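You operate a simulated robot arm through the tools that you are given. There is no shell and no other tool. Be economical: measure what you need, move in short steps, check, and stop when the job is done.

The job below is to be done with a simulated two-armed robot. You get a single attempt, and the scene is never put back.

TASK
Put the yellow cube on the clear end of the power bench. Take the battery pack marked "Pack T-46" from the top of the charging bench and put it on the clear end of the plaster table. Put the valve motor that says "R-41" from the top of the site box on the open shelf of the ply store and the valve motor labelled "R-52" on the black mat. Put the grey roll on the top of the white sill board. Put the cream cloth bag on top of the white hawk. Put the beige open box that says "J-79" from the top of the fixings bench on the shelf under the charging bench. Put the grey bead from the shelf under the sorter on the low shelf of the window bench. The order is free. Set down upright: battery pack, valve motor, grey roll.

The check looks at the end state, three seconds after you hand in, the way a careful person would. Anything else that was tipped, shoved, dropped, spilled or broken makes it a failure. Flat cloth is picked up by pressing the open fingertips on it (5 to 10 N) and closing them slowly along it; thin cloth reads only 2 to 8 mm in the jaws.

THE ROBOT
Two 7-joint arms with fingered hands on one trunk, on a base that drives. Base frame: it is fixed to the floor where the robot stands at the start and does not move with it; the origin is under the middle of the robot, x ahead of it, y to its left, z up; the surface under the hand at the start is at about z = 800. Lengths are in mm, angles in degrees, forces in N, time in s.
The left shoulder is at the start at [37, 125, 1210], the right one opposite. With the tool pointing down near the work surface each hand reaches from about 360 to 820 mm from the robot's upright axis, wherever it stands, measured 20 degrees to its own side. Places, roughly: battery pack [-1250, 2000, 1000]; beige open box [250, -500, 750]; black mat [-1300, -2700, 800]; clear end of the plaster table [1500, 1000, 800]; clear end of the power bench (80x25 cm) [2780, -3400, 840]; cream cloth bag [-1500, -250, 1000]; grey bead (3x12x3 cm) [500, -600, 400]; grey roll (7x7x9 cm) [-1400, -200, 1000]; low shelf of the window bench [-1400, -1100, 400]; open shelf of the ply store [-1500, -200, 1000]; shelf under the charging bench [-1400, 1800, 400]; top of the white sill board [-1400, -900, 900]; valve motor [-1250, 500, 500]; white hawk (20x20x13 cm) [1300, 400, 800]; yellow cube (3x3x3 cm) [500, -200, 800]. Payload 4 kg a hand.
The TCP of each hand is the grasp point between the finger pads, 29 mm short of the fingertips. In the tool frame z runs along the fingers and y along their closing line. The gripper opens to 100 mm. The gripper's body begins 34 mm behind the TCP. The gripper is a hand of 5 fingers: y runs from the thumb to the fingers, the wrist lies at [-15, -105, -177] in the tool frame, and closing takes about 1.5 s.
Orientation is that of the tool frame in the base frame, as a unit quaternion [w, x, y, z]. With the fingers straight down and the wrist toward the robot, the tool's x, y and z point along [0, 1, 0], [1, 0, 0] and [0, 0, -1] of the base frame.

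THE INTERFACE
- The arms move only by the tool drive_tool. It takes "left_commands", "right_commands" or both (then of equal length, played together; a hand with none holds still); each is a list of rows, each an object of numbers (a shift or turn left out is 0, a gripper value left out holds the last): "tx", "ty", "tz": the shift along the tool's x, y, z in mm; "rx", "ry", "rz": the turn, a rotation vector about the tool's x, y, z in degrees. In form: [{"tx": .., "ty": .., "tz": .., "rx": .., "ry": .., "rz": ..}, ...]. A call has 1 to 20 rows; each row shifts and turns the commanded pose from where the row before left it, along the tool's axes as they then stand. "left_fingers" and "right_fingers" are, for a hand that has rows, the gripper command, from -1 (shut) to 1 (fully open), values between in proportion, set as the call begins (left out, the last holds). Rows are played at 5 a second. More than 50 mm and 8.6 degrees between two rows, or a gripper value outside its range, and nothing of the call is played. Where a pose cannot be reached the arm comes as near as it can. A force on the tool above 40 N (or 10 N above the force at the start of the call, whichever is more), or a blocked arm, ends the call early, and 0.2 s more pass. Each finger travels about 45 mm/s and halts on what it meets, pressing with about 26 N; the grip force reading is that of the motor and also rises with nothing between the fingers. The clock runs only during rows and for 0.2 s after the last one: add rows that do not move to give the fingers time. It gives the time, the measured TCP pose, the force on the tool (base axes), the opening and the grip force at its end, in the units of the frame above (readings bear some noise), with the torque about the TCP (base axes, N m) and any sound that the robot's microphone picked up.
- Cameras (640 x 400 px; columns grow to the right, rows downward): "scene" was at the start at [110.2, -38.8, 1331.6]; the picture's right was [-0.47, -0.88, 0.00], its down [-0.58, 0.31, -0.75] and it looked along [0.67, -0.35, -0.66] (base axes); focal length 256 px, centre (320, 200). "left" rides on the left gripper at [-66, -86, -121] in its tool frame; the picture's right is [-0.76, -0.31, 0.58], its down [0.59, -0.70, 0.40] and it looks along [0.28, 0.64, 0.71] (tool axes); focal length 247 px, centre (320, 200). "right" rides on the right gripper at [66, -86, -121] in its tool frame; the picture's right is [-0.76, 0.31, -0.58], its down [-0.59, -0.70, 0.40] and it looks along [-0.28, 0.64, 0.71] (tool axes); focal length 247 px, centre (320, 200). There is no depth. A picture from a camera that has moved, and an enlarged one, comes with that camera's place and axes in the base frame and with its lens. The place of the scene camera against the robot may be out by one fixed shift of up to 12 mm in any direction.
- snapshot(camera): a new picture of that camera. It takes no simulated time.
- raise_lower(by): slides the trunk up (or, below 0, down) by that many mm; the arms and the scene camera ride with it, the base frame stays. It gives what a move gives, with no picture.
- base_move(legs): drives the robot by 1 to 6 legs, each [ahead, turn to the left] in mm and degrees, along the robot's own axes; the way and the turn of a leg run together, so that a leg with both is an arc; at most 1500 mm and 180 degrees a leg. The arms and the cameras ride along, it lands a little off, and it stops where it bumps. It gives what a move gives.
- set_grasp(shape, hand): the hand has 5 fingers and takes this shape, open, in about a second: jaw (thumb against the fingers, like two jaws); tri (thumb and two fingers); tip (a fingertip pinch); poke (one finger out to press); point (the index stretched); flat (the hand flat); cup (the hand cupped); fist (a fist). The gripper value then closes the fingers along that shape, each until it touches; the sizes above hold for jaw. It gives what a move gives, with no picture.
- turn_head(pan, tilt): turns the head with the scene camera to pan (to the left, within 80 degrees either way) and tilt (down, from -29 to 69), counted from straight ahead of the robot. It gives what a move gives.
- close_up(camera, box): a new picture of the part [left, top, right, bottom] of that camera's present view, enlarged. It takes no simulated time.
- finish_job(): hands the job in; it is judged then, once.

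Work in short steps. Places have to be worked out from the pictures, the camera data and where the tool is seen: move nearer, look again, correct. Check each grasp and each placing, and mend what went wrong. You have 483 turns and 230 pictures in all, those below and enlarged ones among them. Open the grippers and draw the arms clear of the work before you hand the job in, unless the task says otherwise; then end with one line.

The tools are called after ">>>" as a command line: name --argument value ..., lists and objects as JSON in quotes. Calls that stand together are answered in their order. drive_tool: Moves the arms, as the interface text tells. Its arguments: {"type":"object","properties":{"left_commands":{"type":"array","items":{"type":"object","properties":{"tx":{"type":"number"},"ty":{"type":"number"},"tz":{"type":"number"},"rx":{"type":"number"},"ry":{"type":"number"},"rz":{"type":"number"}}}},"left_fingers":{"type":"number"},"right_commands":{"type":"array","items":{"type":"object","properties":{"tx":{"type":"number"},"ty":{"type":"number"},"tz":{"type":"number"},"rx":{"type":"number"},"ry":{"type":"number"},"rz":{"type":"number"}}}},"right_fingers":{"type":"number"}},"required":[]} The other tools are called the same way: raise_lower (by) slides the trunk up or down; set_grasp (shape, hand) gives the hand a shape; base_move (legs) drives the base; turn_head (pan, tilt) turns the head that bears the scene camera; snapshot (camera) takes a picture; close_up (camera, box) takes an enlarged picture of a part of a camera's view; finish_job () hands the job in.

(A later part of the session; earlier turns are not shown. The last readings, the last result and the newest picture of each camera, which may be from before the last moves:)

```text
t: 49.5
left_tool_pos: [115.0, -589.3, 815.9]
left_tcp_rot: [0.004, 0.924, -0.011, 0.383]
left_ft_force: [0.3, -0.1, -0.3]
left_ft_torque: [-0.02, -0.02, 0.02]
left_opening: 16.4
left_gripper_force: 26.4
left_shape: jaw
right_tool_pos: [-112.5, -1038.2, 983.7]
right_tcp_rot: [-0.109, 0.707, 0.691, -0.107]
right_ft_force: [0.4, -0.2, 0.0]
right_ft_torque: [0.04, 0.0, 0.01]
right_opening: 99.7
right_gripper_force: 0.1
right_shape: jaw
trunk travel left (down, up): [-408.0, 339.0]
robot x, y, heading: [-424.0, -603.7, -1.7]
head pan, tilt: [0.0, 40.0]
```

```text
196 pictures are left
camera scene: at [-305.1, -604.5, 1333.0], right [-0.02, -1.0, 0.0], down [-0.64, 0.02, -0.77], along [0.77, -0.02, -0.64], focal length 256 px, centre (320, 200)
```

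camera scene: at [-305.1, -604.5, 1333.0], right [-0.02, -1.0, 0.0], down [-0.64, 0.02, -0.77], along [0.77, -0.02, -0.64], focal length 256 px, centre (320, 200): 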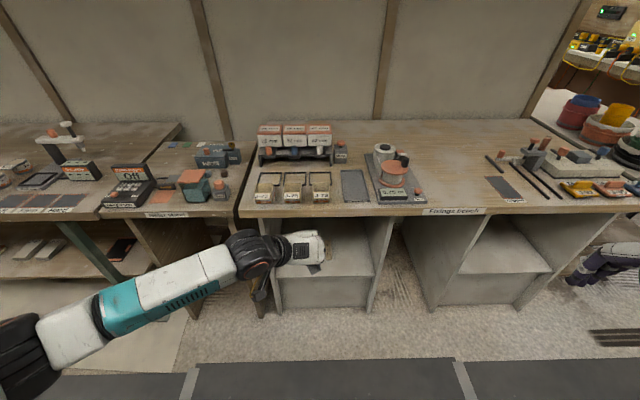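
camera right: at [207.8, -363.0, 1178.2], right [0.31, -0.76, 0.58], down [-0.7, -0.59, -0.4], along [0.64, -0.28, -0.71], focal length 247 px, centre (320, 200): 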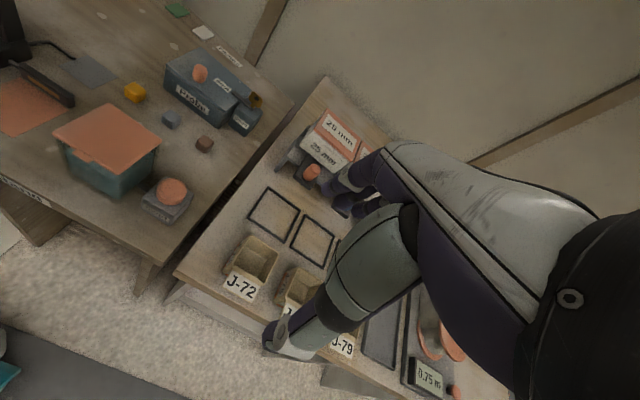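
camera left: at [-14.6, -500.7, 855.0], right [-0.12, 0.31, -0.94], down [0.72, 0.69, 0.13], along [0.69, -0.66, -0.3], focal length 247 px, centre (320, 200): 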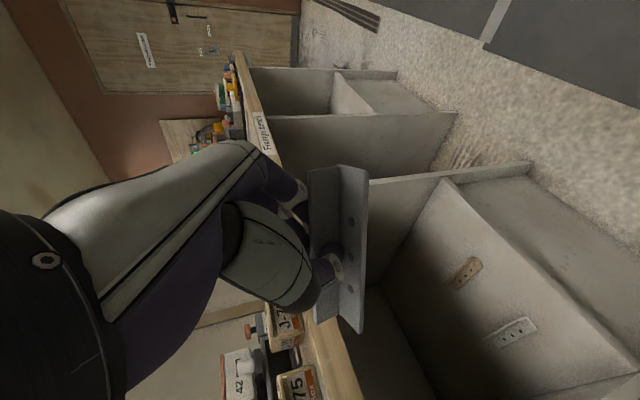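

Bead held firmly. Now put the left hand up and aside, and turn the right hand into the same sideways-closing tilt.

>>> drive_tool --left_commands '[{"tx": 30, "tz": -30}, {"tx": 30, "tz": -30}, {"tx": 30, "tz": -30}, {"tx": 30, "tz": -30}, {"tx": 30, "tz": -30}, {"ty": -45}, {"ty": -45}, {"ty": -45}, {"ty": -45}, {"ty": -45}, {"ty": -25}, {}, {}, {}, {}, {}, {}, {}, {}, {}]' --right_commands '[{"rx": -5.9, "tx": 40}, {"rx": -5.9, "tx": 40}, {"rx": -5.8, "tx": 40}, {"rz": -8.2, "tx": 40}, {"rz": -8.2}, {"rz": -8.2}, {"rz": -8.2}, {"rz": -8.2}, {"rz": -8.2}, {"rz": -8.2}, {"rz": -8.2}, {"rz": -8.2}, {"rz": -8.2}, {"rz": -8}, {"ry": -7.5}, {"ry": -7.5}, {"ry": -7.5}, {"ry": -7.5}, {"ry": -7.5}, {"ry": -7.5}]'

>>> snapshot --camera "scene"

>>> snapshot --camera "right"

```text
t: 53.6
left_tool_pos: [118.4, -338.0, 1029.1]
left_tcp_rot: [0.005, 0.924, -0.012, 0.383]
left_ft_force: [0.0, 0.4, 0.4]
left_ft_torque: [0.02, 0.01, 0.02]
left_opening: 16.0
left_gripper_force: 26.3
left_shape: jaw
right_tool_pos: [-72.5, -906.8, 975.6]
right_tcp_rot: [0.385, 0.011, 0.923, -0.004]
right_ft_force: [0.7, -0.2, 0.1]
right_ft_torque: [0.01, -0.02, 0.0]
right_opening: 99.9
right_gripper_force: 0.0
right_shape: jaw
right hand out of reach, approached as far as the arm can: row 3, 4
trunk travel left (down, up): [-408.0, 339.0]
robot x, y, heading: [-426.3, -602.5, -1.7]
head pan, tilt: [0.0, 40.0]
```

```text
195 pictures are left
camera scene: at [-305.7, -604.8, 1333.2], right [-0.02, -1.0, 0.0], down [-0.64, 0.02, -0.77], along [0.77, -0.02, -0.64], focal length 256 px, centre (320, 200)
```

scene: 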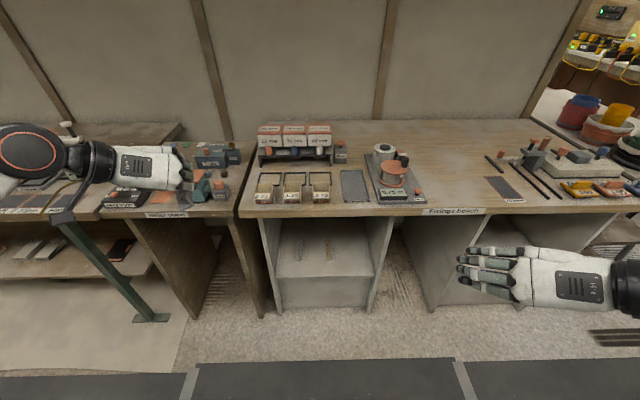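

```text
194 pictures are left
camera right: at [-207.0, -987.7, 1012.7], right [0.13, 0.3, 0.94], down [0.68, -0.72, 0.14], along [0.72, 0.63, -0.3], focal length 247 px, centre (320, 200)
```

right: 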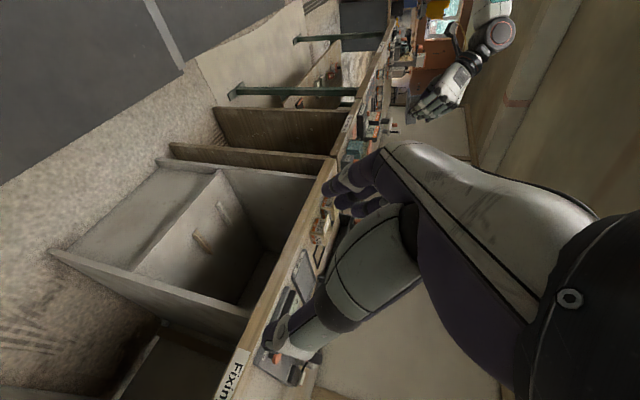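

Advance base 80 mm, then bring the right hand to above J-79 at height ~976.

>>> base_move --legs '[[80, 0]]'

>>> drive_tool --right_commands '[{"tx": -23.5, "ty": 29, "tz": 23.5}, {"tx": -23.5, "ty": 29, "tz": 23.5}, {"tx": -23.5, "ty": 29, "tz": 23.5}, {"tx": -23.5, "ty": 29, "tz": 23.5}, {"tx": -23.5, "ty": 29, "tz": 23.5}, {"tx": -23.5, "ty": 29, "tz": 23.5}, {"tx": -23.5, "ty": 29, "tz": 23.5}, {"tx": -23.5, "ty": 29, "tz": 23.5}, {"tx": -23.5, "ty": 29, "tz": 23.5}, {"tx": -23.5, "ty": 29, "tz": 23.5}]' --right_fingers 0.6

>>> snapshot --camera "right"

>>> snapshot --camera "scene"

```text
t: 54.7
left_tool_pos: [199.9, -339.0, 1029.0]
left_tcp_rot: [0.005, 0.924, -0.011, 0.381]
left_ft_force: [1.2, -0.4, -0.7]
left_ft_torque: [-0.01, 0.01, -0.03]
left_opening: 16.3
left_gripper_force: 25.4
left_shape: jaw
right_tool_pos: [8.5, -907.5, 973.4]
right_tcp_rot: [0.383, 0.01, 0.924, -0.005]
right_ft_force: [-0.1, 0.1, -0.6]
right_ft_torque: [0.03, 0.0, 0.02]
right_opening: 99.9
right_gripper_force: 0.1
right_shape: jaw
trunk travel left (down, up): [-408.0, 339.0]
robot x, y, heading: [-346.1, -602.9, -1.3]
head pan, tilt: [0.0, 40.0]
```

```text
t: 56.9
left_tool_pos: [199.3, -338.9, 1028.9]
left_tcp_rot: [0.005, 0.924, -0.011, 0.382]
left_ft_force: [0.2, 0.5, 1.0]
left_ft_torque: [0.02, 0.03, 0.02]
left_opening: 16.1
left_gripper_force: 25.5
left_shape: jaw
right_tool_pos: [291.2, -678.8, 1017.5]
right_tcp_rot: [0.385, 0.009, 0.923, -0.004]
right_ft_force: [0.0, 0.2, 0.6]
right_ft_torque: [-0.02, 0.04, -0.02]
right_opening: 80.3
right_gripper_force: 0.1
right_shape: jaw
right hand out of reach, approached as far as the arm can: row 8, 9, 10
trunk travel left (down, up): [-408.0, 339.0]
robot x, y, heading: [-342.0, -601.7, -1.5]
head pan, tilt: [0.0, 40.0]
```

```text
193 pictures are left
camera right: at [157.4, -760.8, 1056.5], right [0.13, 0.3, 0.94], down [0.68, -0.72, 0.14], along [0.72, 0.63, -0.3], focal length 247 px, centre (320, 200)
```

right: 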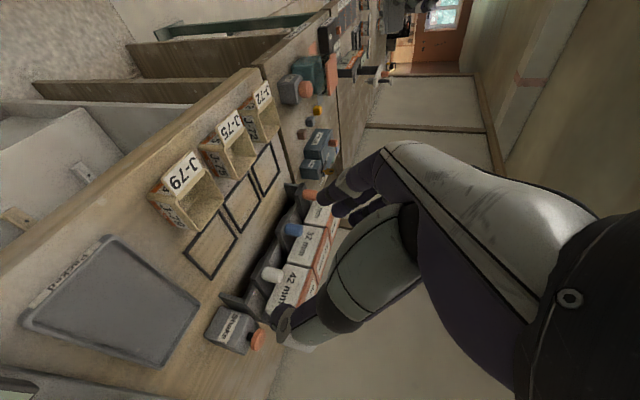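

```text
192 pictures are left
camera scene: at [-226.2, -606.0, 1333.1], right [-0.02, -1.0, 0.0], down [-0.64, 0.02, -0.77], along [0.77, -0.02, -0.64], focal length 256 px, centre (320, 200)
```

scene: 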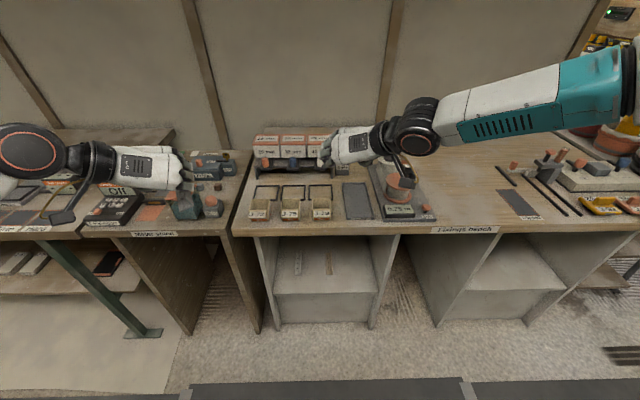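

Arm hit its reach limit; bring the base 130 mm nearer, retract the hand correspondingly first.

>>> drive_tool --right_commands '[{"tx": 30, "tz": -30}, {"tx": 30, "tz": -30}]'

>>> base_move --legs '[[130, 0]]'

>>> drive_tool --right_commands '[{"tx": 10, "tz": 10, "ty": 26}, {"tx": 14, "tz": 14, "ty": 26}, {"tx": 14, "tz": 14}]'

>>> snapshot --camera "right"

>>> snapshot --camera "scene"

```text
t: 57.5
left_tool_pos: [199.4, -340.5, 1030.0]
left_tcp_rot: [0.004, 0.924, -0.012, 0.383]
left_ft_force: [0.4, -0.5, 0.4]
left_ft_torque: [0.01, -0.01, 0.01]
left_opening: 16.3
left_gripper_force: 26.4
left_shape: jaw
right_tool_pos: [206.4, -677.9, 1019.2]
right_tcp_rot: [0.383, 0.012, 0.924, -0.004]
right_ft_force: [0.3, 0.5, -0.3]
right_ft_torque: [0.0, 0.0, 0.01]
right_opening: 80.3
right_gripper_force: 0.1
right_shape: jaw
trunk travel left (down, up): [-408.0, 339.0]
robot x, y, heading: [-344.5, -605.1, -1.7]
head pan, tilt: [0.0, 40.0]
```

```text
t: 58.8
left_tool_pos: [330.9, -344.2, 1029.3]
left_tcp_rot: [0.005, 0.924, -0.012, 0.381]
left_ft_force: [0.6, -0.4, -0.4]
left_ft_torque: [0.01, -0.01, 0.01]
left_opening: 16.3
left_gripper_force: 26.3
left_shape: jaw
right_tool_pos: [336.0, -681.9, 1016.4]
right_tcp_rot: [0.382, 0.011, 0.924, -0.005]
right_ft_force: [-0.2, 0.4, -0.4]
right_ft_torque: [0.01, 0.0, -0.01]
right_opening: 80.1
right_gripper_force: 0.0
right_shape: jaw
trunk travel left (down, up): [-408.0, 339.0]
robot x, y, heading: [-218.3, -605.7, -1.2]
head pan, tilt: [0.0, 40.0]
```

```text
t: 59.6
left_tool_pos: [329.1, -343.8, 1028.2]
left_tcp_rot: [0.005, 0.924, -0.012, 0.382]
left_ft_force: [-0.2, 0.6, -0.6]
left_ft_torque: [-0.01, -0.01, 0.04]
left_opening: 16.3
left_gripper_force: 26.0
left_shape: jaw
right_tool_pos: [330.1, -645.9, 975.3]
right_tcp_rot: [0.383, 0.011, 0.924, -0.005]
right_ft_force: [0.5, 1.1, 0.2]
right_ft_torque: [-0.05, 0.02, -0.02]
right_opening: 80.2
right_gripper_force: 0.0
right_shape: jaw
right hand out of reach, approached as far as the arm can: row 2, 3
trunk travel left (down, up): [-408.0, 339.0]
robot x, y, heading: [-220.2, -609.0, -1.7]
head pan, tilt: [0.0, 40.0]
```

```text
191 pictures are left
camera right: at [195.5, -728.1, 1014.1], right [0.13, 0.3, 0.94], down [0.68, -0.72, 0.14], along [0.72, 0.62, -0.3], focal length 247 px, centre (320, 200)
```

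right: 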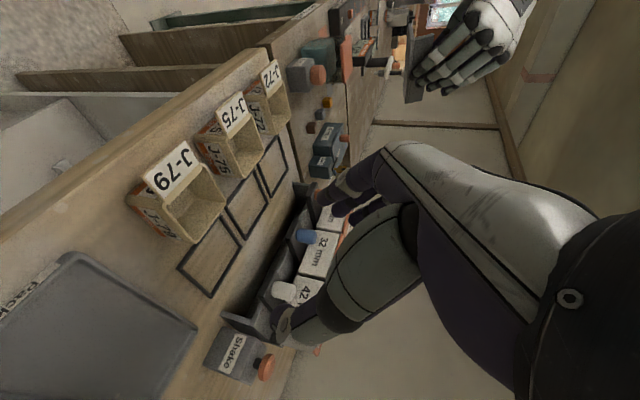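

```text
190 pictures are left
camera scene: at [-96.0, -609.3, 1333.0], right [-0.03, -1.0, 0.0], down [-0.64, 0.02, -0.77], along [0.77, -0.02, -0.64], focal length 256 px, centre (320, 200)
```

scene: 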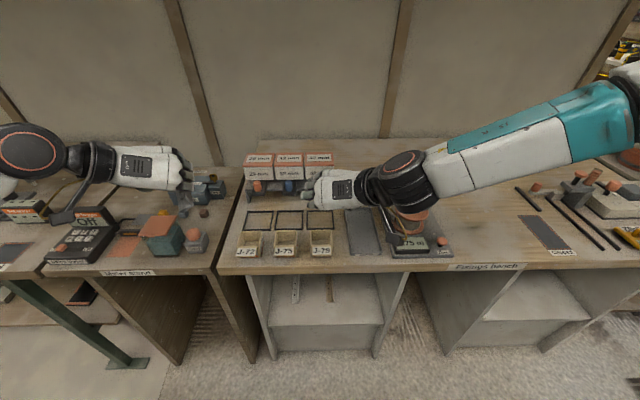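

The arm's limit is lateral; a small base turn left (2.5°) will bring the hand over the box.

>>> base_move --legs '[[0, 3]]'

>>> drive_tool --right_commands '[{"tx": 28, "tz": 28}, {"tx": 14, "tz": 14}]'

>>> snapshot --camera "right"

>>> close_up --camera "scene" --box '[220, 160, 420, 280]'

```text
t: 60.4
left_tool_pos: [313.0, -314.6, 1028.8]
left_tcp_rot: [-0.006, 0.924, 0.012, 0.382]
left_ft_force: [-0.1, 0.6, -0.1]
left_ft_torque: [0.01, 0.03, -0.01]
left_opening: 15.9
left_gripper_force: 25.2
left_shape: jaw
right_tool_pos: [329.4, -616.3, 976.5]
right_tcp_rot: [0.383, -0.013, 0.923, 0.006]
right_ft_force: [-1.1, 0.1, -0.1]
right_ft_torque: [-0.02, 0.0, -0.02]
right_opening: 80.2
right_gripper_force: 0.1
right_shape: jaw
trunk travel left (down, up): [-408.0, 339.0]
robot x, y, heading: [-218.6, -609.3, 1.6]
head pan, tilt: [0.0, 40.0]
```

```text
t: 61.0
left_tool_pos: [315.0, -315.2, 1028.8]
left_tcp_rot: [-0.005, 0.924, 0.012, 0.383]
left_ft_force: [0.3, 0.3, -0.5]
left_ft_torque: [0.0, -0.01, 0.01]
left_opening: 16.3
left_gripper_force: 26.2
left_shape: jaw
right_tool_pos: [319.3, -641.6, 940.3]
right_tcp_rot: [0.383, -0.013, 0.924, 0.006]
right_ft_force: [0.4, -0.5, 0.0]
right_ft_torque: [-0.01, 0.01, -0.04]
right_opening: 80.3
right_gripper_force: 0.0
right_shape: jaw
right hand out of reach, approached as far as the arm can: row 1, 2
trunk travel left (down, up): [-408.0, 339.0]
robot x, y, heading: [-220.3, -608.4, 1.7]
head pan, tilt: [0.0, 40.0]
```

```text
189 pictures are left
camera right: at [188.7, -731.6, 979.0], right [0.12, 0.31, 0.94], down [0.72, -0.68, 0.13], along [0.69, 0.66, -0.3], focal length 247 px, centre (320, 200)
```

right: 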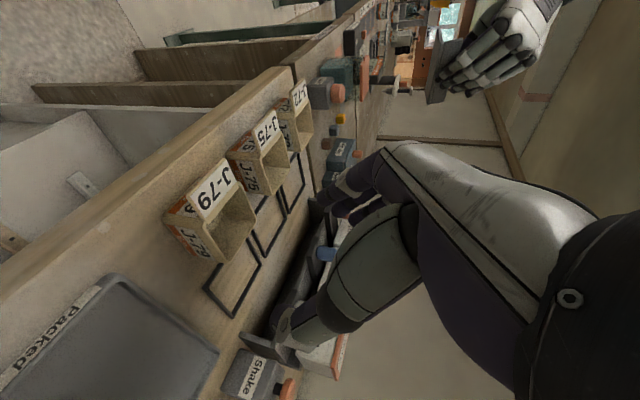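

```text
3.20 times, centred on (320, 220) of scene
camera zoom: at [-96.9, -602.7, 1333.1], right [0.03, -1.0, 0.0], down [-0.64, -0.02, -0.77], along [0.77, 0.02, -0.64], focal length 818 px, centre (320, 136)
```

zoom: 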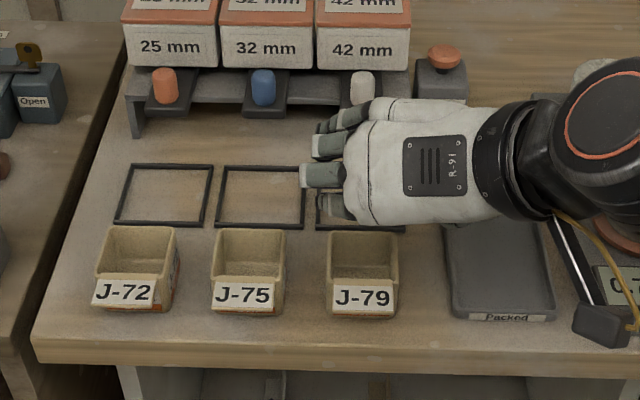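

The wrist pose is limiting; if the robot faces 28° further left, the box lies to the right hand's natural side. Lift the hand, turn, then counter-rotate the tool.

>>> drive_tool --right_commands '[{"tx": -28, "tz": -28}, {"tx": -21, "tz": -21}]'

>>> base_move --legs '[[0, 28]]'

>>> drive_tool --right_commands '[{"rx": 4.95, "rz": 4.95}, {"rx": 4.95, "rz": 4.95}, {"rx": 4.95, "rz": 4.95}, {"rx": 4.95, "rz": 4.95}, {"ty": -40}, {"ty": -40}, {"ty": -40}, {"ty": -40}, {"ty": -40}]'

>>> turn_head --pan -28 --tilt 45

>>> snapshot --camera "scene"

```text
t: 61.6
left_tool_pos: [314.4, -316.2, 1028.8]
left_tcp_rot: [-0.006, 0.924, 0.013, 0.382]
left_ft_force: [0.6, -0.6, 0.3]
left_ft_torque: [0.01, 0.01, 0.0]
left_opening: 16.3
left_gripper_force: 26.0
left_shape: jaw
right_tool_pos: [318.6, -642.8, 1010.2]
right_tcp_rot: [0.382, -0.013, 0.924, 0.005]
right_ft_force: [-0.9, 0.0, -0.6]
right_ft_torque: [0.03, 0.01, -0.02]
right_opening: 80.3
right_gripper_force: 0.0
right_shape: jaw
trunk travel left (down, up): [-408.0, 339.0]
robot x, y, heading: [-217.6, -605.4, 1.6]
head pan, tilt: [0.0, 40.0]
```

```text
t: 63.4
left_tool_pos: [114.1, -98.5, 1028.2]
left_tcp_rot: [-0.098, 0.893, 0.236, 0.37]
left_ft_force: [0.4, -0.9, -0.3]
left_ft_torque: [0.01, 0.03, -0.03]
left_opening: 16.1
left_gripper_force: 26.0
left_shape: jaw
right_tool_pos: [274.4, -386.7, 1010.3]
right_tcp_rot: [0.37, -0.237, 0.893, 0.098]
right_ft_force: [0.4, -0.7, -0.6]
right_ft_torque: [0.0, 0.04, -0.01]
right_opening: 80.1
right_gripper_force: 0.0
right_shape: jaw
trunk travel left (down, up): [-408.0, 339.0]
robot x, y, heading: [-222.9, -605.6, 30.0]
head pan, tilt: [0.0, 40.0]
```

```text
t: 65.4
left_tool_pos: [114.5, -100.0, 1030.4]
left_tcp_rot: [-0.099, 0.893, 0.236, 0.37]
left_ft_force: [1.0, -0.5, -0.5]
left_ft_torque: [0.03, -0.05, 0.03]
left_opening: 16.1
left_gripper_force: 25.9
left_shape: jaw
right_tool_pos: [280.2, -587.8, 1012.1]
right_tcp_rot: [0.384, -0.014, 0.923, 0.008]
right_ft_force: [-0.3, -0.8, -0.8]
right_ft_torque: [0.01, 0.0, 0.0]
right_opening: 80.3
right_gripper_force: 0.0
right_shape: jaw
trunk travel left (down, up): [-408.0, 339.0]
robot x, y, heading: [-218.0, -607.5, 30.0]
head pan, tilt: [0.0, 40.0]
```

```text
t: 66.4
left_tool_pos: [115.0, -99.1, 1029.5]
left_tcp_rot: [-0.097, 0.893, 0.235, 0.37]
left_ft_force: [0.9, 0.0, 1.0]
left_ft_torque: [-0.03, 0.0, 0.01]
left_opening: 16.1
left_gripper_force: 25.5
left_shape: jaw
right_tool_pos: [280.1, -587.1, 1011.4]
right_tcp_rot: [0.383, -0.014, 0.924, 0.006]
right_ft_force: [0.5, 0.6, -0.1]
right_ft_torque: [0.0, -0.02, 0.02]
right_opening: 80.1
right_gripper_force: 0.1
right_shape: jaw
trunk travel left (down, up): [-408.0, 339.0]
robot x, y, heading: [-219.2, -605.6, 29.8]
head pan, tilt: [-28.0, 45.0]
```

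```text
187 pictures are left
camera scene: at [-106.9, -580.6, 1325.8], right [0.03, -1.0, 0.0], down [-0.71, -0.02, -0.71], along [0.71, 0.02, -0.71], focal length 256 px, centre (320, 200)
```

scene: 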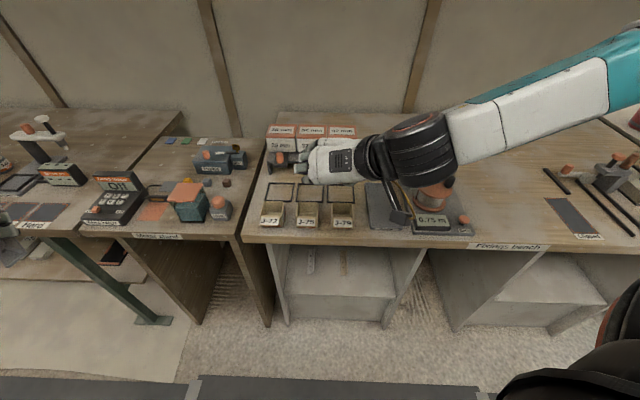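

Move the right hand over the box, tips ~40 mm above it.

>>> drive_tool --right_commands '[{"tx": 13.2, "ty": -13, "tz": 39}, {"tx": 13.2, "ty": -13, "tz": 39}, {"tx": 13.2, "ty": -13, "tz": 39}]'

>>> snapshot --camera "right"

>>> close_up --camera "scene" --box '[240, 140, 440, 260]'

```text
t: 67.2
left_tool_pos: [114.3, -99.8, 1028.2]
left_tcp_rot: [-0.098, 0.893, 0.236, 0.371]
left_ft_force: [0.1, -0.7, -0.2]
left_ft_torque: [0.01, 0.04, -0.01]
left_opening: 16.2
left_gripper_force: 25.7
left_shape: jaw
right_tool_pos: [334.1, -623.0, 899.1]
right_tcp_rot: [0.382, -0.013, 0.924, 0.006]
right_ft_force: [0.0, 0.2, 0.5]
right_ft_torque: [-0.02, -0.01, 0.04]
right_opening: 80.4
right_gripper_force: 0.0
right_shape: jaw
trunk travel left (down, up): [-408.0, 339.0]
robot x, y, heading: [-220.2, -607.8, 29.4]
head pan, tilt: [-28.0, 45.0]
```

```text
186 pictures are left
camera right: at [204.2, -712.6, 938.8], right [0.12, 0.31, 0.94], down [0.72, -0.68, 0.13], along [0.69, 0.66, -0.3], focal length 247 px, centre (320, 200)
```

right: 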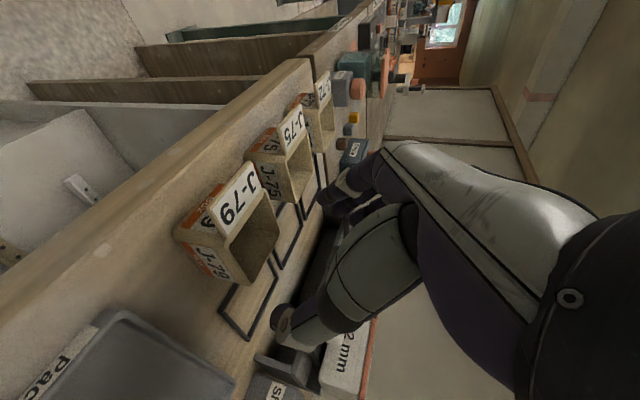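

```text
3.20 times, centred on (340, 200) of scene
camera zoom: at [-106.4, -581.2, 1325.8], right [0.03, -1.0, 0.0], down [-0.71, -0.02, -0.71], along [0.71, 0.02, -0.71], focal length 818 px, centre (256, 200)
```

zoom: 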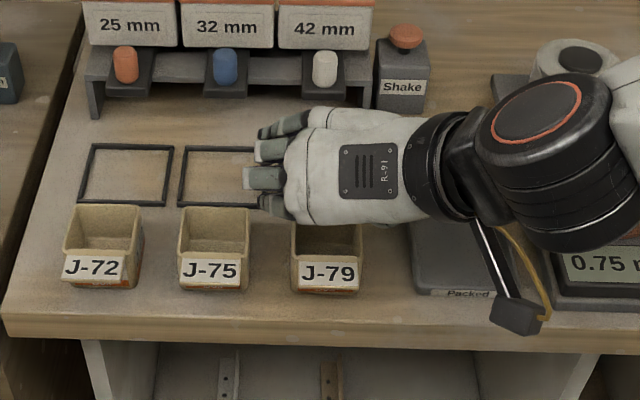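

Box centre ≈ [357,-621], width ~58; hand is aligned. Descend to z≈834.

>>> drive_tool --right_commands '[{"tx": 14, "tz": 16}, {"tx": 14, "tz": 16}, {"tx": 10, "tz": 10}, {"tx": 7, "tz": 7}]'

>>> snapshot --camera "right"

>>> close_up --camera "scene" --box '[240, 140, 440, 260]'

```text
t: 68.2
left_tool_pos: [113.9, -98.4, 1029.5]
left_tcp_rot: [-0.097, 0.893, 0.237, 0.371]
left_ft_force: [0.5, 1.0, 0.0]
left_ft_torque: [-0.01, -0.04, -0.01]
left_opening: 16.3
left_gripper_force: 26.1
left_shape: jaw
right_tool_pos: [338.2, -625.4, 832.9]
right_tcp_rot: [0.384, -0.014, 0.923, 0.006]
right_ft_force: [0.4, -0.1, -0.3]
right_ft_torque: [0.01, 0.0, -0.01]
right_opening: 80.4
right_gripper_force: 0.0
right_shape: jaw
trunk travel left (down, up): [-408.0, 339.0]
robot x, y, heading: [-217.0, -606.8, 29.9]
head pan, tilt: [-28.0, 45.0]
```

```text
184 pictures are left
camera right: at [208.1, -713.1, 871.8], right [0.12, 0.31, 0.94], down [0.72, -0.68, 0.14], along [0.69, 0.66, -0.3], focal length 247 px, centre (320, 200)
```

right: 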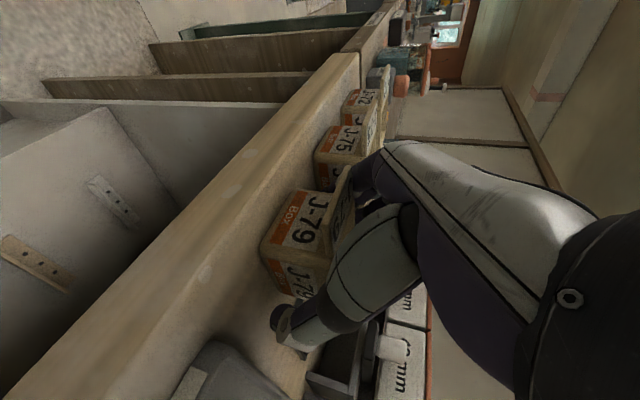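

```text
3.20 times, centred on (340, 200) of scene
camera zoom: at [-107.0, -579.7, 1325.8], right [0.03, -1.0, 0.0], down [-0.71, -0.02, -0.71], along [0.71, 0.02, -0.71], focal length 818 px, centre (256, 200)
```

zoom: 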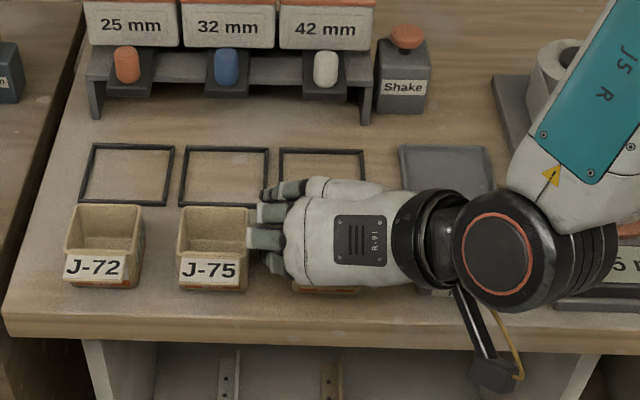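

Close the right hand on the box.

>>> drive_tool --right_commands '[{"tx": 3, "tz": 3}, {}, {}, {}, {}, {}]' --right_fingers -0.4

>>> snapshot --camera "right"

```text
t: 69.6
left_tool_pos: [114.2, -100.1, 1027.8]
left_tcp_rot: [-0.097, 0.893, 0.237, 0.37]
left_ft_force: [0.6, -0.8, 0.1]
left_ft_torque: [0.0, 0.01, 0.0]
left_opening: 16.2
left_gripper_force: 25.9
left_shape: jaw
right_tool_pos: [337.2, -624.4, 833.0]
right_tcp_rot: [0.384, -0.013, 0.923, 0.006]
right_ft_force: [0.5, -0.3, 0.6]
right_ft_torque: [-0.02, -0.03, 0.02]
right_opening: 51.3
right_gripper_force: 25.8
right_shape: jaw
right hand out of reach, approached as far as the arm can: row 1
trunk travel left (down, up): [-408.0, 339.0]
robot x, y, heading: [-216.5, -607.6, 29.6]
head pan, tilt: [-28.0, 45.0]
```

```text
182 pictures are left
camera right: at [208.0, -713.7, 871.8], right [0.12, 0.31, 0.94], down [0.72, -0.68, 0.13], along [0.69, 0.66, -0.3], focal length 247 px, centre (320, 200)
```

right: 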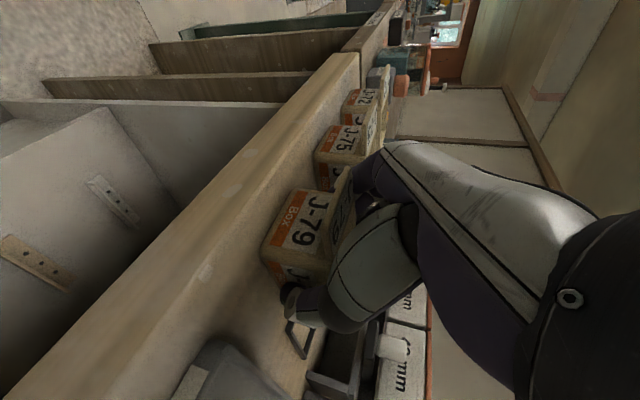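

Gripped (51 mm, 26 N). Lift and check.

>>> drive_tool --right_commands '[{"tx": -14, "tz": -14}, {"tx": -28, "tz": -28}, {"tx": -28, "tz": -28}, {"tx": -28, "tz": -28}]'

>>> snapshot --camera "right"

>>> snapshot --camera "scene"

```text
t: 70.6
left_tool_pos: [114.3, -99.5, 1029.5]
left_tcp_rot: [-0.098, 0.893, 0.236, 0.37]
left_ft_force: [-0.1, -0.7, 0.3]
left_ft_torque: [0.02, 0.01, -0.01]
left_opening: 16.2
left_gripper_force: 26.0
left_shape: jaw
right_tool_pos: [335.5, -625.8, 969.1]
right_tcp_rot: [0.382, -0.013, 0.924, 0.006]
right_ft_force: [0.0, -0.3, -0.2]
right_ft_torque: [0.0, 0.01, -0.01]
right_opening: 51.1
right_gripper_force: 25.6
right_shape: jaw
trunk travel left (down, up): [-408.0, 339.0]
robot x, y, heading: [-215.8, -607.8, 30.0]
head pan, tilt: [-28.0, 45.0]
```

```text
181 pictures are left
camera right: at [205.3, -714.3, 1008.5], right [0.12, 0.31, 0.94], down [0.72, -0.68, 0.13], along [0.68, 0.66, -0.3], focal length 247 px, centre (320, 200)
```

right: 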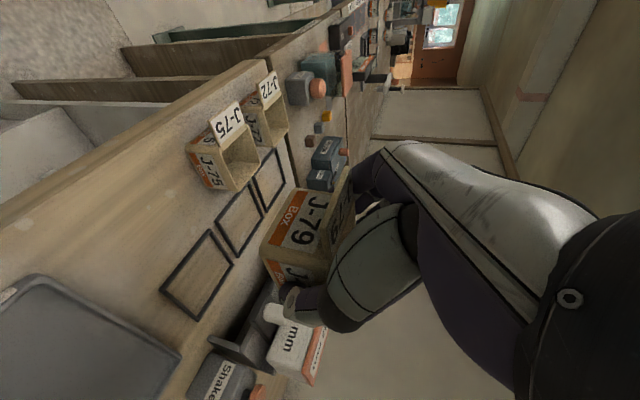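

```text
180 pictures are left
camera scene: at [-107.6, -580.9, 1325.9], right [0.03, -1.0, 0.0], down [-0.71, -0.02, -0.71], along [0.71, 0.02, -0.71], focal length 256 px, centre (320, 200)
```

scene: 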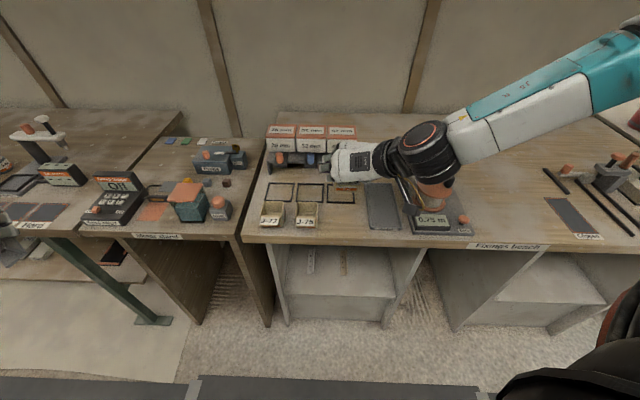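

Box held. Back off and turn to face the west side, then look.

>>> base_move --legs '[[-250, 0], [0, 75], [0, 75]]'

>>> turn_head --pan 0 --tilt 25

>>> snapshot --camera "scene"

>>> turn_head --pan 60 --tilt 25

>>> snapshot --camera "scene"

>>> turn_head --pan -60 --tilt 25

>>> snapshot --camera "scene"

```text
t: 79.0
left_tool_pos: [-984.0, -993.1, 1029.4]
left_tcp_rot: [-0.382, 0.012, 0.924, 0.006]
left_ft_force: [0.7, 1.4, -0.6]
left_ft_torque: [-0.01, 0.01, -0.02]
left_opening: 16.1
left_gripper_force: 26.5
left_shape: jaw
right_tool_pos: [-900.0, -428.0, 968.6]
right_tcp_rot: [-0.097, 0.893, -0.236, -0.37]
right_ft_force: [-0.4, -0.5, -0.7]
right_ft_torque: [0.02, 0.0, 0.02]
right_opening: 51.3
right_gripper_force: 26.4
right_shape: jaw
trunk travel left (down, up): [-408.0, 339.0]
robot x, y, heading: [-433.1, -727.3, 178.8]
head pan, tilt: [-28.0, 45.0]
```

```text
t: 79.9
left_tool_pos: [-983.2, -993.5, 1028.7]
left_tcp_rot: [-0.382, 0.014, 0.924, 0.006]
left_ft_force: [0.5, -0.2, 0.0]
left_ft_torque: [0.01, 0.0, 0.05]
left_opening: 16.2
left_gripper_force: 25.7
left_shape: jaw
right_tool_pos: [-899.7, -428.0, 968.8]
right_tcp_rot: [-0.097, 0.893, -0.236, -0.371]
right_ft_force: [-0.2, -0.3, -0.3]
right_ft_torque: [0.0, -0.01, -0.04]
right_opening: 51.2
right_gripper_force: 25.9
right_shape: jaw
trunk travel left (down, up): [-408.0, 339.0]
robot x, y, heading: [-435.1, -726.3, 178.6]
head pan, tilt: [0.0, 25.0]
```

```text
179 pictures are left
camera scene: at [-582.4, -724.6, 1356.4], right [0.03, 1.0, 0.0], down [0.42, -0.01, -0.91], along [-0.91, 0.02, -0.42], focal length 256 px, centre (320, 200)
```

scene: 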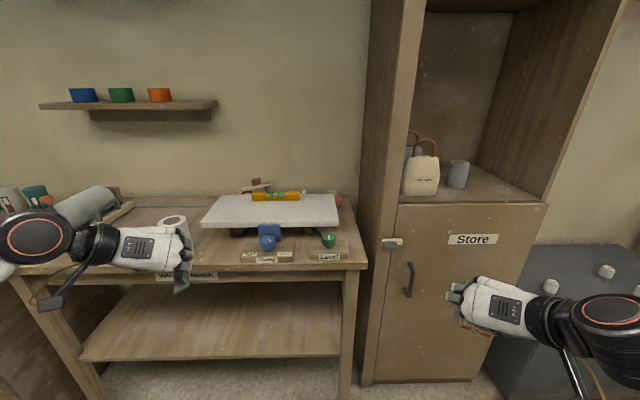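

```text
t: 81.2
left_tool_pos: [-981.8, -993.5, 1029.4]
left_tcp_rot: [-0.382, 0.013, 0.924, 0.006]
left_ft_force: [0.1, 0.4, -0.2]
left_ft_torque: [0.01, -0.02, -0.01]
left_opening: 16.1
left_gripper_force: 25.9
left_shape: jaw
right_tool_pos: [-899.2, -428.6, 969.0]
right_tcp_rot: [-0.097, 0.893, -0.236, -0.37]
right_ft_force: [0.8, -0.5, 0.0]
right_ft_torque: [-0.02, -0.03, -0.02]
right_opening: 51.6
right_gripper_force: 25.6
right_shape: jaw
trunk travel left (down, up): [-408.0, 339.0]
robot x, y, heading: [-434.9, -729.2, 178.6]
head pan, tilt: [60.0, 25.0]
```

```text
178 pictures are left
camera scene: at [-538.4, -805.5, 1356.4], right [-0.85, 0.52, 0.0], down [0.22, 0.36, -0.91], along [-0.47, -0.77, -0.42], focal length 256 px, centre (320, 200)
```

scene: 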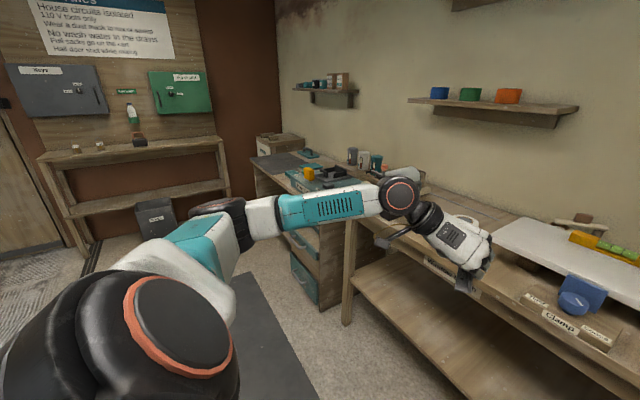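

```text
t: 83.2
left_tool_pos: [-981.9, -993.4, 1028.4]
left_tcp_rot: [-0.383, 0.014, 0.924, 0.006]
left_ft_force: [-0.9, -0.6, 0.2]
left_ft_torque: [0.01, 0.01, -0.01]
left_opening: 16.0
left_gripper_force: 26.1
left_shape: jaw
right_tool_pos: [-899.4, -427.5, 968.0]
right_tcp_rot: [-0.097, 0.893, -0.236, -0.371]
right_ft_force: [0.0, 0.1, 1.0]
right_ft_torque: [0.0, 0.02, 0.0]
right_opening: 51.2
right_gripper_force: 26.3
right_shape: jaw
trunk travel left (down, up): [-408.0, 339.0]
robot x, y, heading: [-434.1, -729.6, 178.8]
head pan, tilt: [-60.0, 25.0]
```

```text
177 pictures are left
camera scene: at [-534.3, -646.0, 1356.4], right [0.88, 0.48, 0.0], down [0.2, -0.37, -0.91], along [-0.43, 0.8, -0.42], focal length 256 px, centre (320, 200)
```

scene: 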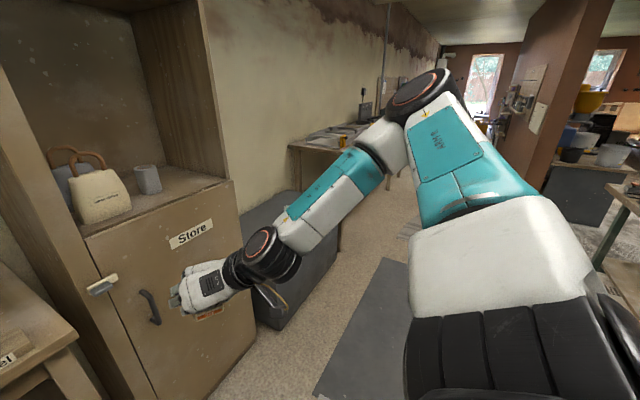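

Clear view: window bench (front x≈-1270, low shelf z≈355) with the sill board, ply store (front x≈-1337, shelf z≈985) with cream bag and grey roll. I drive closer to place the bead on the low shelf.

>>> drive_tool --left_commands '[{"ty": 45}, {"ty": 45}]' --right_commands '[{"tx": 28, "tz": -28}, {"tx": 28, "tz": -28}]'

>>> base_move --legs '[[0, 25], [210, 0], [0, -23.5]]'

>>> turn_head --pan 12 --tilt 40

>>> raise_lower --by -350

>>> snapshot --camera "scene"

>>> snapshot --camera "left"

```text
t: 83.8
left_tool_pos: [-979.6, -902.3, 1027.3]
left_tcp_rot: [-0.382, 0.012, 0.924, 0.005]
left_ft_force: [0.0, -1.0, -0.8]
left_ft_torque: [0.02, 0.0, 0.04]
left_opening: 16.2
left_gripper_force: 25.6
left_shape: jaw
right_tool_pos: [-836.3, -466.3, 965.4]
right_tcp_rot: [-0.097, 0.893, -0.236, -0.37]
right_ft_force: [0.5, 0.6, -0.4]
right_ft_torque: [0.0, 0.0, 0.01]
right_opening: 51.7
right_gripper_force: 25.8
right_shape: jaw
right hand out of reach, approached as far as the arm can: row 2
trunk travel left (down, up): [-408.0, 339.0]
robot x, y, heading: [-436.7, -726.6, 178.8]
head pan, tilt: [-60.0, 25.0]
```

```text
t: 88.0
left_tool_pos: [-1166.4, -1008.2, 1028.2]
left_tcp_rot: [-0.382, -0.004, 0.924, -0.001]
left_ft_force: [-0.1, -0.3, 0.0]
left_ft_torque: [-0.03, 0.03, 0.03]
left_opening: 16.0
left_gripper_force: 26.4
left_shape: jaw
right_tool_pos: [-1038.4, -567.0, 965.3]
right_tcp_rot: [-0.09, 0.897, -0.22, -0.372]
right_ft_force: [-0.2, 0.7, -0.3]
right_ft_torque: [-0.01, -0.01, 0.06]
right_opening: 51.3
right_gripper_force: 25.9
right_shape: jaw
trunk travel left (down, up): [-408.0, 339.0]
robot x, y, heading: [-626.7, -818.8, -179.4]
head pan, tilt: [-60.0, 25.0]
```

```text
t: 89.5
left_tool_pos: [-1166.7, -1007.6, 1028.0]
left_tcp_rot: [-0.383, -0.003, 0.924, -0.001]
left_ft_force: [-0.3, 0.2, -0.6]
left_ft_torque: [-0.01, 0.0, 0.01]
left_opening: 16.1
left_gripper_force: 26.0
left_shape: jaw
right_tool_pos: [-1037.9, -567.1, 965.7]
right_tcp_rot: [-0.091, 0.897, -0.22, -0.372]
right_ft_force: [-0.1, -0.6, -0.6]
right_ft_torque: [0.05, 0.02, 0.0]
right_opening: 51.4
right_gripper_force: 25.6
right_shape: jaw
trunk travel left (down, up): [-408.0, 339.0]
robot x, y, heading: [-627.4, -814.8, -179.2]
head pan, tilt: [12.0, 40.0]
```

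```text
t: 91.3
left_tool_pos: [-1168.9, -1006.7, 847.9]
left_tcp_rot: [-0.398, -0.005, 0.918, 0.006]
left_ft_force: [11.4, 2.4, 11.7]
left_ft_torque: [0.02, 0.33, 0.06]
left_opening: 16.1
left_gripper_force: 25.7
left_shape: jaw
right_tool_pos: [-1041.5, -565.8, 723.4]
right_tcp_rot: [-0.105, 0.921, -0.212, -0.309]
right_ft_force: [-0.1, -0.2, 0.1]
right_ft_torque: [0.01, -0.01, -0.01]
right_opening: 51.5
right_gripper_force: 26.4
right_shape: jaw
trunk travel left (down, up): [-218.0, 528.0]
robot x, y, heading: [-630.3, -812.7, -179.2]
head pan, tilt: [12.0, 40.0]
stopped: the force on the tool passed its limit at 52 N (the readings are from after the stop); the commanded pose is now the measured one
```

```text
176 pictures are left
camera scene: at [-815.3, -834.1, 1138.7], right [-0.22, 0.98, 0.0], down [0.63, 0.14, -0.77], along [-0.75, -0.17, -0.64], focal length 256 px, centre (320, 200)
```

scene: 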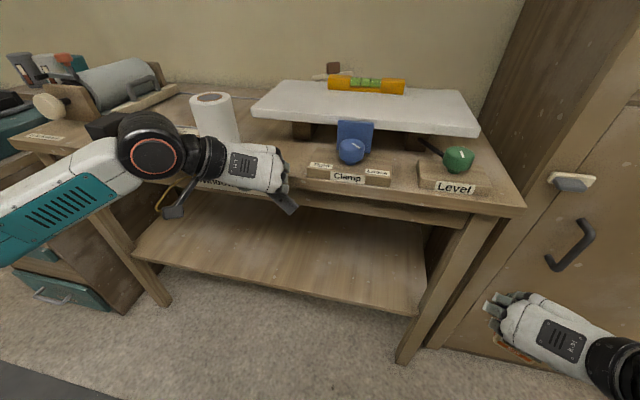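

```text
175 pictures are left
camera left: at [-1035.6, -1092.1, 881.5], right [0.1, -0.29, -0.95], down [-0.69, -0.71, 0.15], along [-0.72, 0.64, -0.27], focal length 247 px, centre (320, 200)
```

left: 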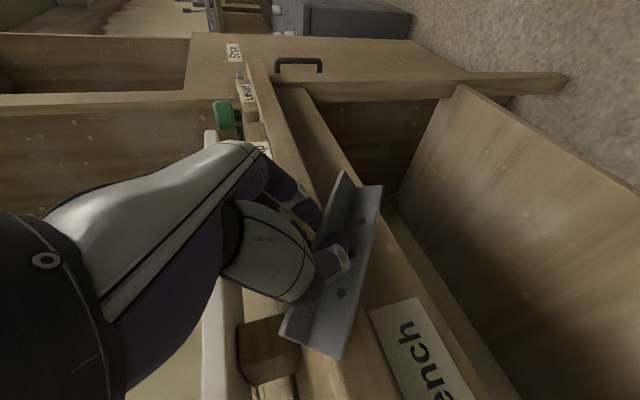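

The bead end touched the bench edge; still held and nothing displaced. Raise, back off 130 mm, then lower.

>>> raise_lower --by 60

>>> base_move --legs '[[-140, 0]]'

>>> raise_lower --by -220

>>> snapshot --camera "left"

>>> snapshot --camera "scene"

```text
t: 92.3
left_tool_pos: [-1172.6, -1007.0, 905.1]
left_tcp_rot: [-0.394, -0.004, 0.919, 0.004]
left_ft_force: [0.3, -0.4, -0.2]
left_ft_torque: [-0.02, 0.02, 0.0]
left_opening: 16.1
left_gripper_force: 26.0
left_shape: jaw
right_tool_pos: [-1042.9, -567.3, 782.7]
right_tcp_rot: [-0.106, 0.921, -0.212, -0.308]
right_ft_force: [0.2, 0.0, 0.2]
right_ft_torque: [-0.02, -0.01, 0.01]
right_opening: 51.2
right_gripper_force: 25.7
right_shape: jaw
trunk travel left (down, up): [-278.0, 468.0]
robot x, y, heading: [-627.9, -815.4, -179.4]
head pan, tilt: [12.0, 40.0]
```

```text
t: 93.7
left_tool_pos: [-1028.2, -1004.7, 907.1]
left_tcp_rot: [-0.394, -0.005, 0.919, 0.005]
left_ft_force: [0.9, -0.8, 0.1]
left_ft_torque: [-0.01, 0.02, -0.01]
left_opening: 15.9
left_gripper_force: 25.8
left_shape: jaw
right_tool_pos: [-901.5, -566.0, 783.8]
right_tcp_rot: [-0.105, 0.921, -0.212, -0.309]
right_ft_force: [-0.1, 0.6, -0.3]
right_ft_torque: [0.02, 0.01, 0.01]
right_opening: 51.1
right_gripper_force: 25.9
right_shape: jaw
trunk travel left (down, up): [-278.0, 468.0]
robot x, y, heading: [-486.9, -813.8, -179.3]
head pan, tilt: [12.0, 40.0]
```

```text
t: 96.0
left_tool_pos: [-1028.9, -1004.5, 686.8]
left_tcp_rot: [-0.395, -0.004, 0.919, 0.004]
left_ft_force: [1.1, 0.1, 0.3]
left_ft_torque: [-0.02, 0.03, 0.0]
left_opening: 16.1
left_gripper_force: 26.1
left_shape: jaw
right_tool_pos: [-892.5, -565.8, 498.1]
right_tcp_rot: [-0.127, 0.948, -0.199, -0.214]
right_ft_force: [-0.1, -0.2, -0.1]
right_ft_torque: [0.01, -0.01, 0.01]
right_opening: 51.4
right_gripper_force: 25.6
right_shape: jaw
trunk travel left (down, up): [-58.0, 688.0]
robot x, y, heading: [-487.9, -817.5, -179.5]
head pan, tilt: [12.0, 40.0]
```

```text
174 pictures are left
camera left: at [-896.4, -1091.1, 720.6], right [0.1, -0.3, -0.95], down [-0.69, -0.71, 0.14], along [-0.72, 0.64, -0.28], focal length 247 px, centre (320, 200)
```

left: 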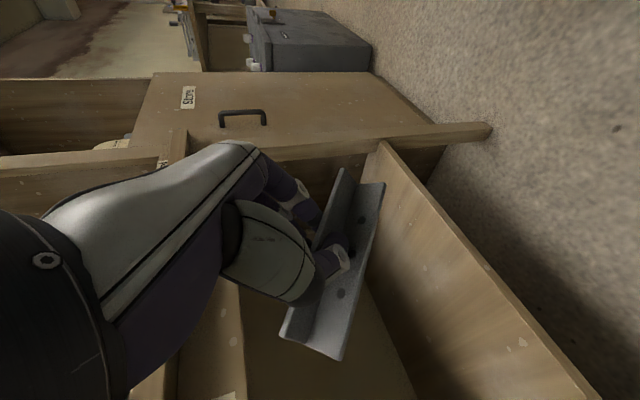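

```text
173 pictures are left
camera scene: at [-744.9, -833.1, 970.2], right [-0.22, 0.98, 0.0], down [0.63, 0.14, -0.77], along [-0.75, -0.17, -0.64], focal length 256 px, centre (320, 200)
```

scene: 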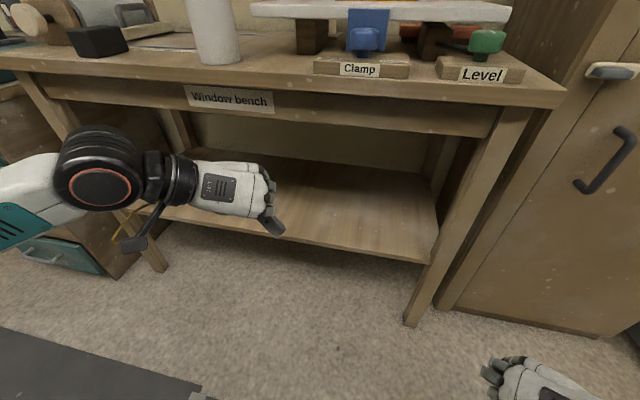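

Shelf triangulates to z≈362, front x≈-1255; bench top z≈848, front x≈-1216. Lower the left hand in front, advance the base, and look.

>>> drive_tool --left_commands '[{"tx": -26.1, "tz": 24.8}, {"tx": -26.1, "tz": 24.8}, {"tx": -26.1, "tz": 24.8}, {"tx": -26.1, "tz": 24.8}, {"tx": -26.1, "tz": 24.8}, {"tx": -26.1, "tz": 24.8}]'

>>> base_move --legs '[[140, 0]]'

>>> snapshot --camera "scene"

```text
t: 97.4
left_tool_pos: [-1028.5, -1003.1, 469.7]
left_tcp_rot: [-0.394, -0.004, 0.919, 0.004]
left_ft_force: [-0.1, -0.8, -0.8]
left_ft_torque: [0.02, -0.04, 0.0]
left_opening: 15.9
left_gripper_force: 26.3
left_shape: jaw
right_tool_pos: [-891.9, -563.6, 497.8]
right_tcp_rot: [-0.127, 0.948, -0.2, -0.213]
right_ft_force: [0.0, -0.1, 0.0]
right_ft_torque: [-0.01, 0.02, -0.01]
right_opening: 51.4
right_gripper_force: 26.3
right_shape: jaw
trunk travel left (down, up): [-58.0, 688.0]
robot x, y, heading: [-489.1, -813.3, -179.5]
head pan, tilt: [12.0, 40.0]
```

```text
t: 98.7
left_tool_pos: [-1165.6, -1003.2, 471.0]
left_tcp_rot: [-0.394, -0.004, 0.919, 0.004]
left_ft_force: [0.6, -0.5, -0.8]
left_ft_torque: [0.01, 0.02, -0.03]
left_opening: 15.9
left_gripper_force: 26.1
left_shape: jaw
right_tool_pos: [-1028.8, -566.2, 497.6]
right_tcp_rot: [-0.127, 0.948, -0.202, -0.213]
right_ft_force: [0.5, 0.1, 0.5]
right_ft_torque: [-0.01, -0.02, 0.02]
right_opening: 51.4
right_gripper_force: 26.1
right_shape: jaw
trunk travel left (down, up): [-58.0, 688.0]
robot x, y, heading: [-625.3, -815.9, -179.6]
head pan, tilt: [12.0, 40.0]
```

```text
172 pictures are left
camera scene: at [-883.2, -833.7, 970.1], right [-0.22, 0.98, 0.0], down [0.63, 0.14, -0.77], along [-0.75, -0.16, -0.64], focal length 256 px, centre (320, 200)
```

scene: 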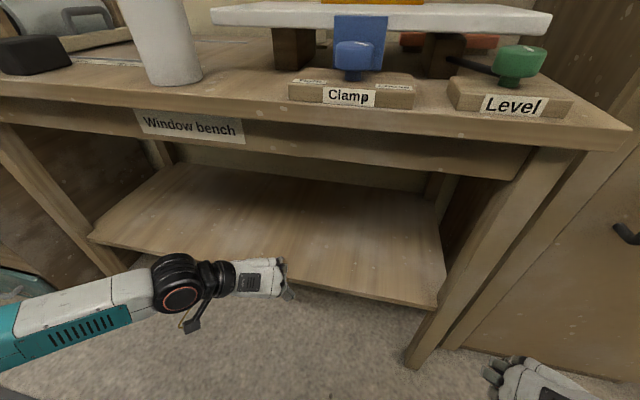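

Push the bead in over the shelf by 170 mm.

>>> drive_tool --left_commands '[{"tx": 23.4, "tz": 24.7}, {"tx": 23.4, "tz": 24.7}, {"tx": 23.4, "tz": 24.7}, {"tx": 23.4, "tz": 24.7}, {"tx": 23.4, "tz": 24.7}, {"tx": -18, "tz": 17}, {"tx": -18, "tz": 17}]'

>>> snapshot --camera "left"

>>> close_up --camera "scene" --box '[160, 150, 400, 300]'

```text
t: 100.3
left_tool_pos: [-1337.6, -1001.7, 422.5]
left_tcp_rot: [-0.395, -0.004, 0.918, 0.005]
left_ft_force: [-1.5, 0.3, 6.1]
left_ft_torque: [0.24, -0.17, 0.08]
left_opening: 15.9
left_gripper_force: 25.7
left_shape: jaw
right_tool_pos: [-1029.5, -564.4, 498.3]
right_tcp_rot: [-0.128, 0.947, -0.201, -0.214]
right_ft_force: [-0.5, 0.4, -1.2]
right_ft_torque: [-0.01, 0.01, -0.02]
right_opening: 51.3
right_gripper_force: 25.8
right_shape: jaw
trunk travel left (down, up): [-58.0, 688.0]
robot x, y, heading: [-627.9, -818.3, -179.6]
head pan, tilt: [12.0, 40.0]
```

```text
171 pictures are left
camera left: at [-1204.6, -1088.0, 455.3], right [0.1, -0.29, -0.95], down [-0.69, -0.71, 0.14], along [-0.71, 0.64, -0.28], focal length 247 px, centre (320, 200)
```

left: 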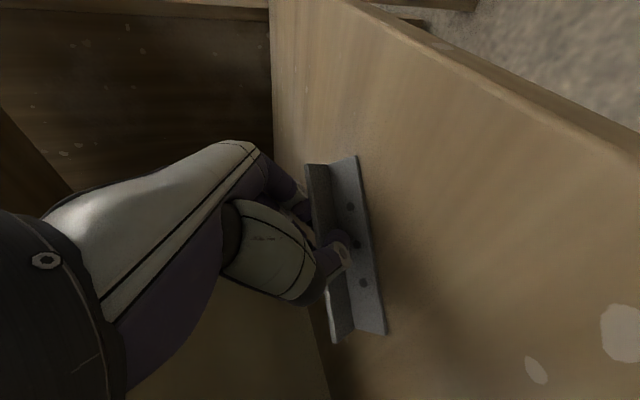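

```text
2.67 times, centred on (280, 225) of scene
camera zoom: at [-882.9, -833.5, 970.2], right [-0.22, 0.98, 0.0], down [0.63, 0.14, -0.77], along [-0.75, -0.17, -0.64], focal length 682 px, centre (427, 133)
```

zoom: 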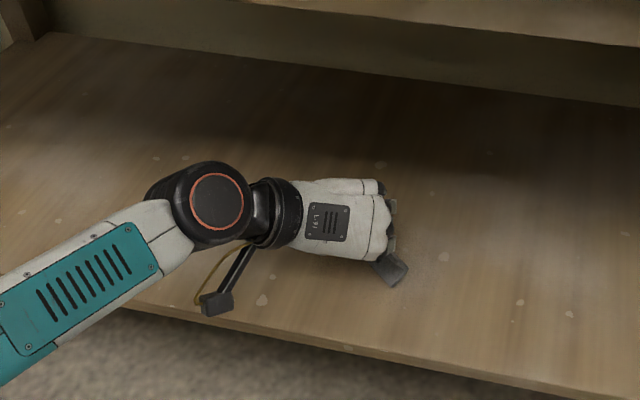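

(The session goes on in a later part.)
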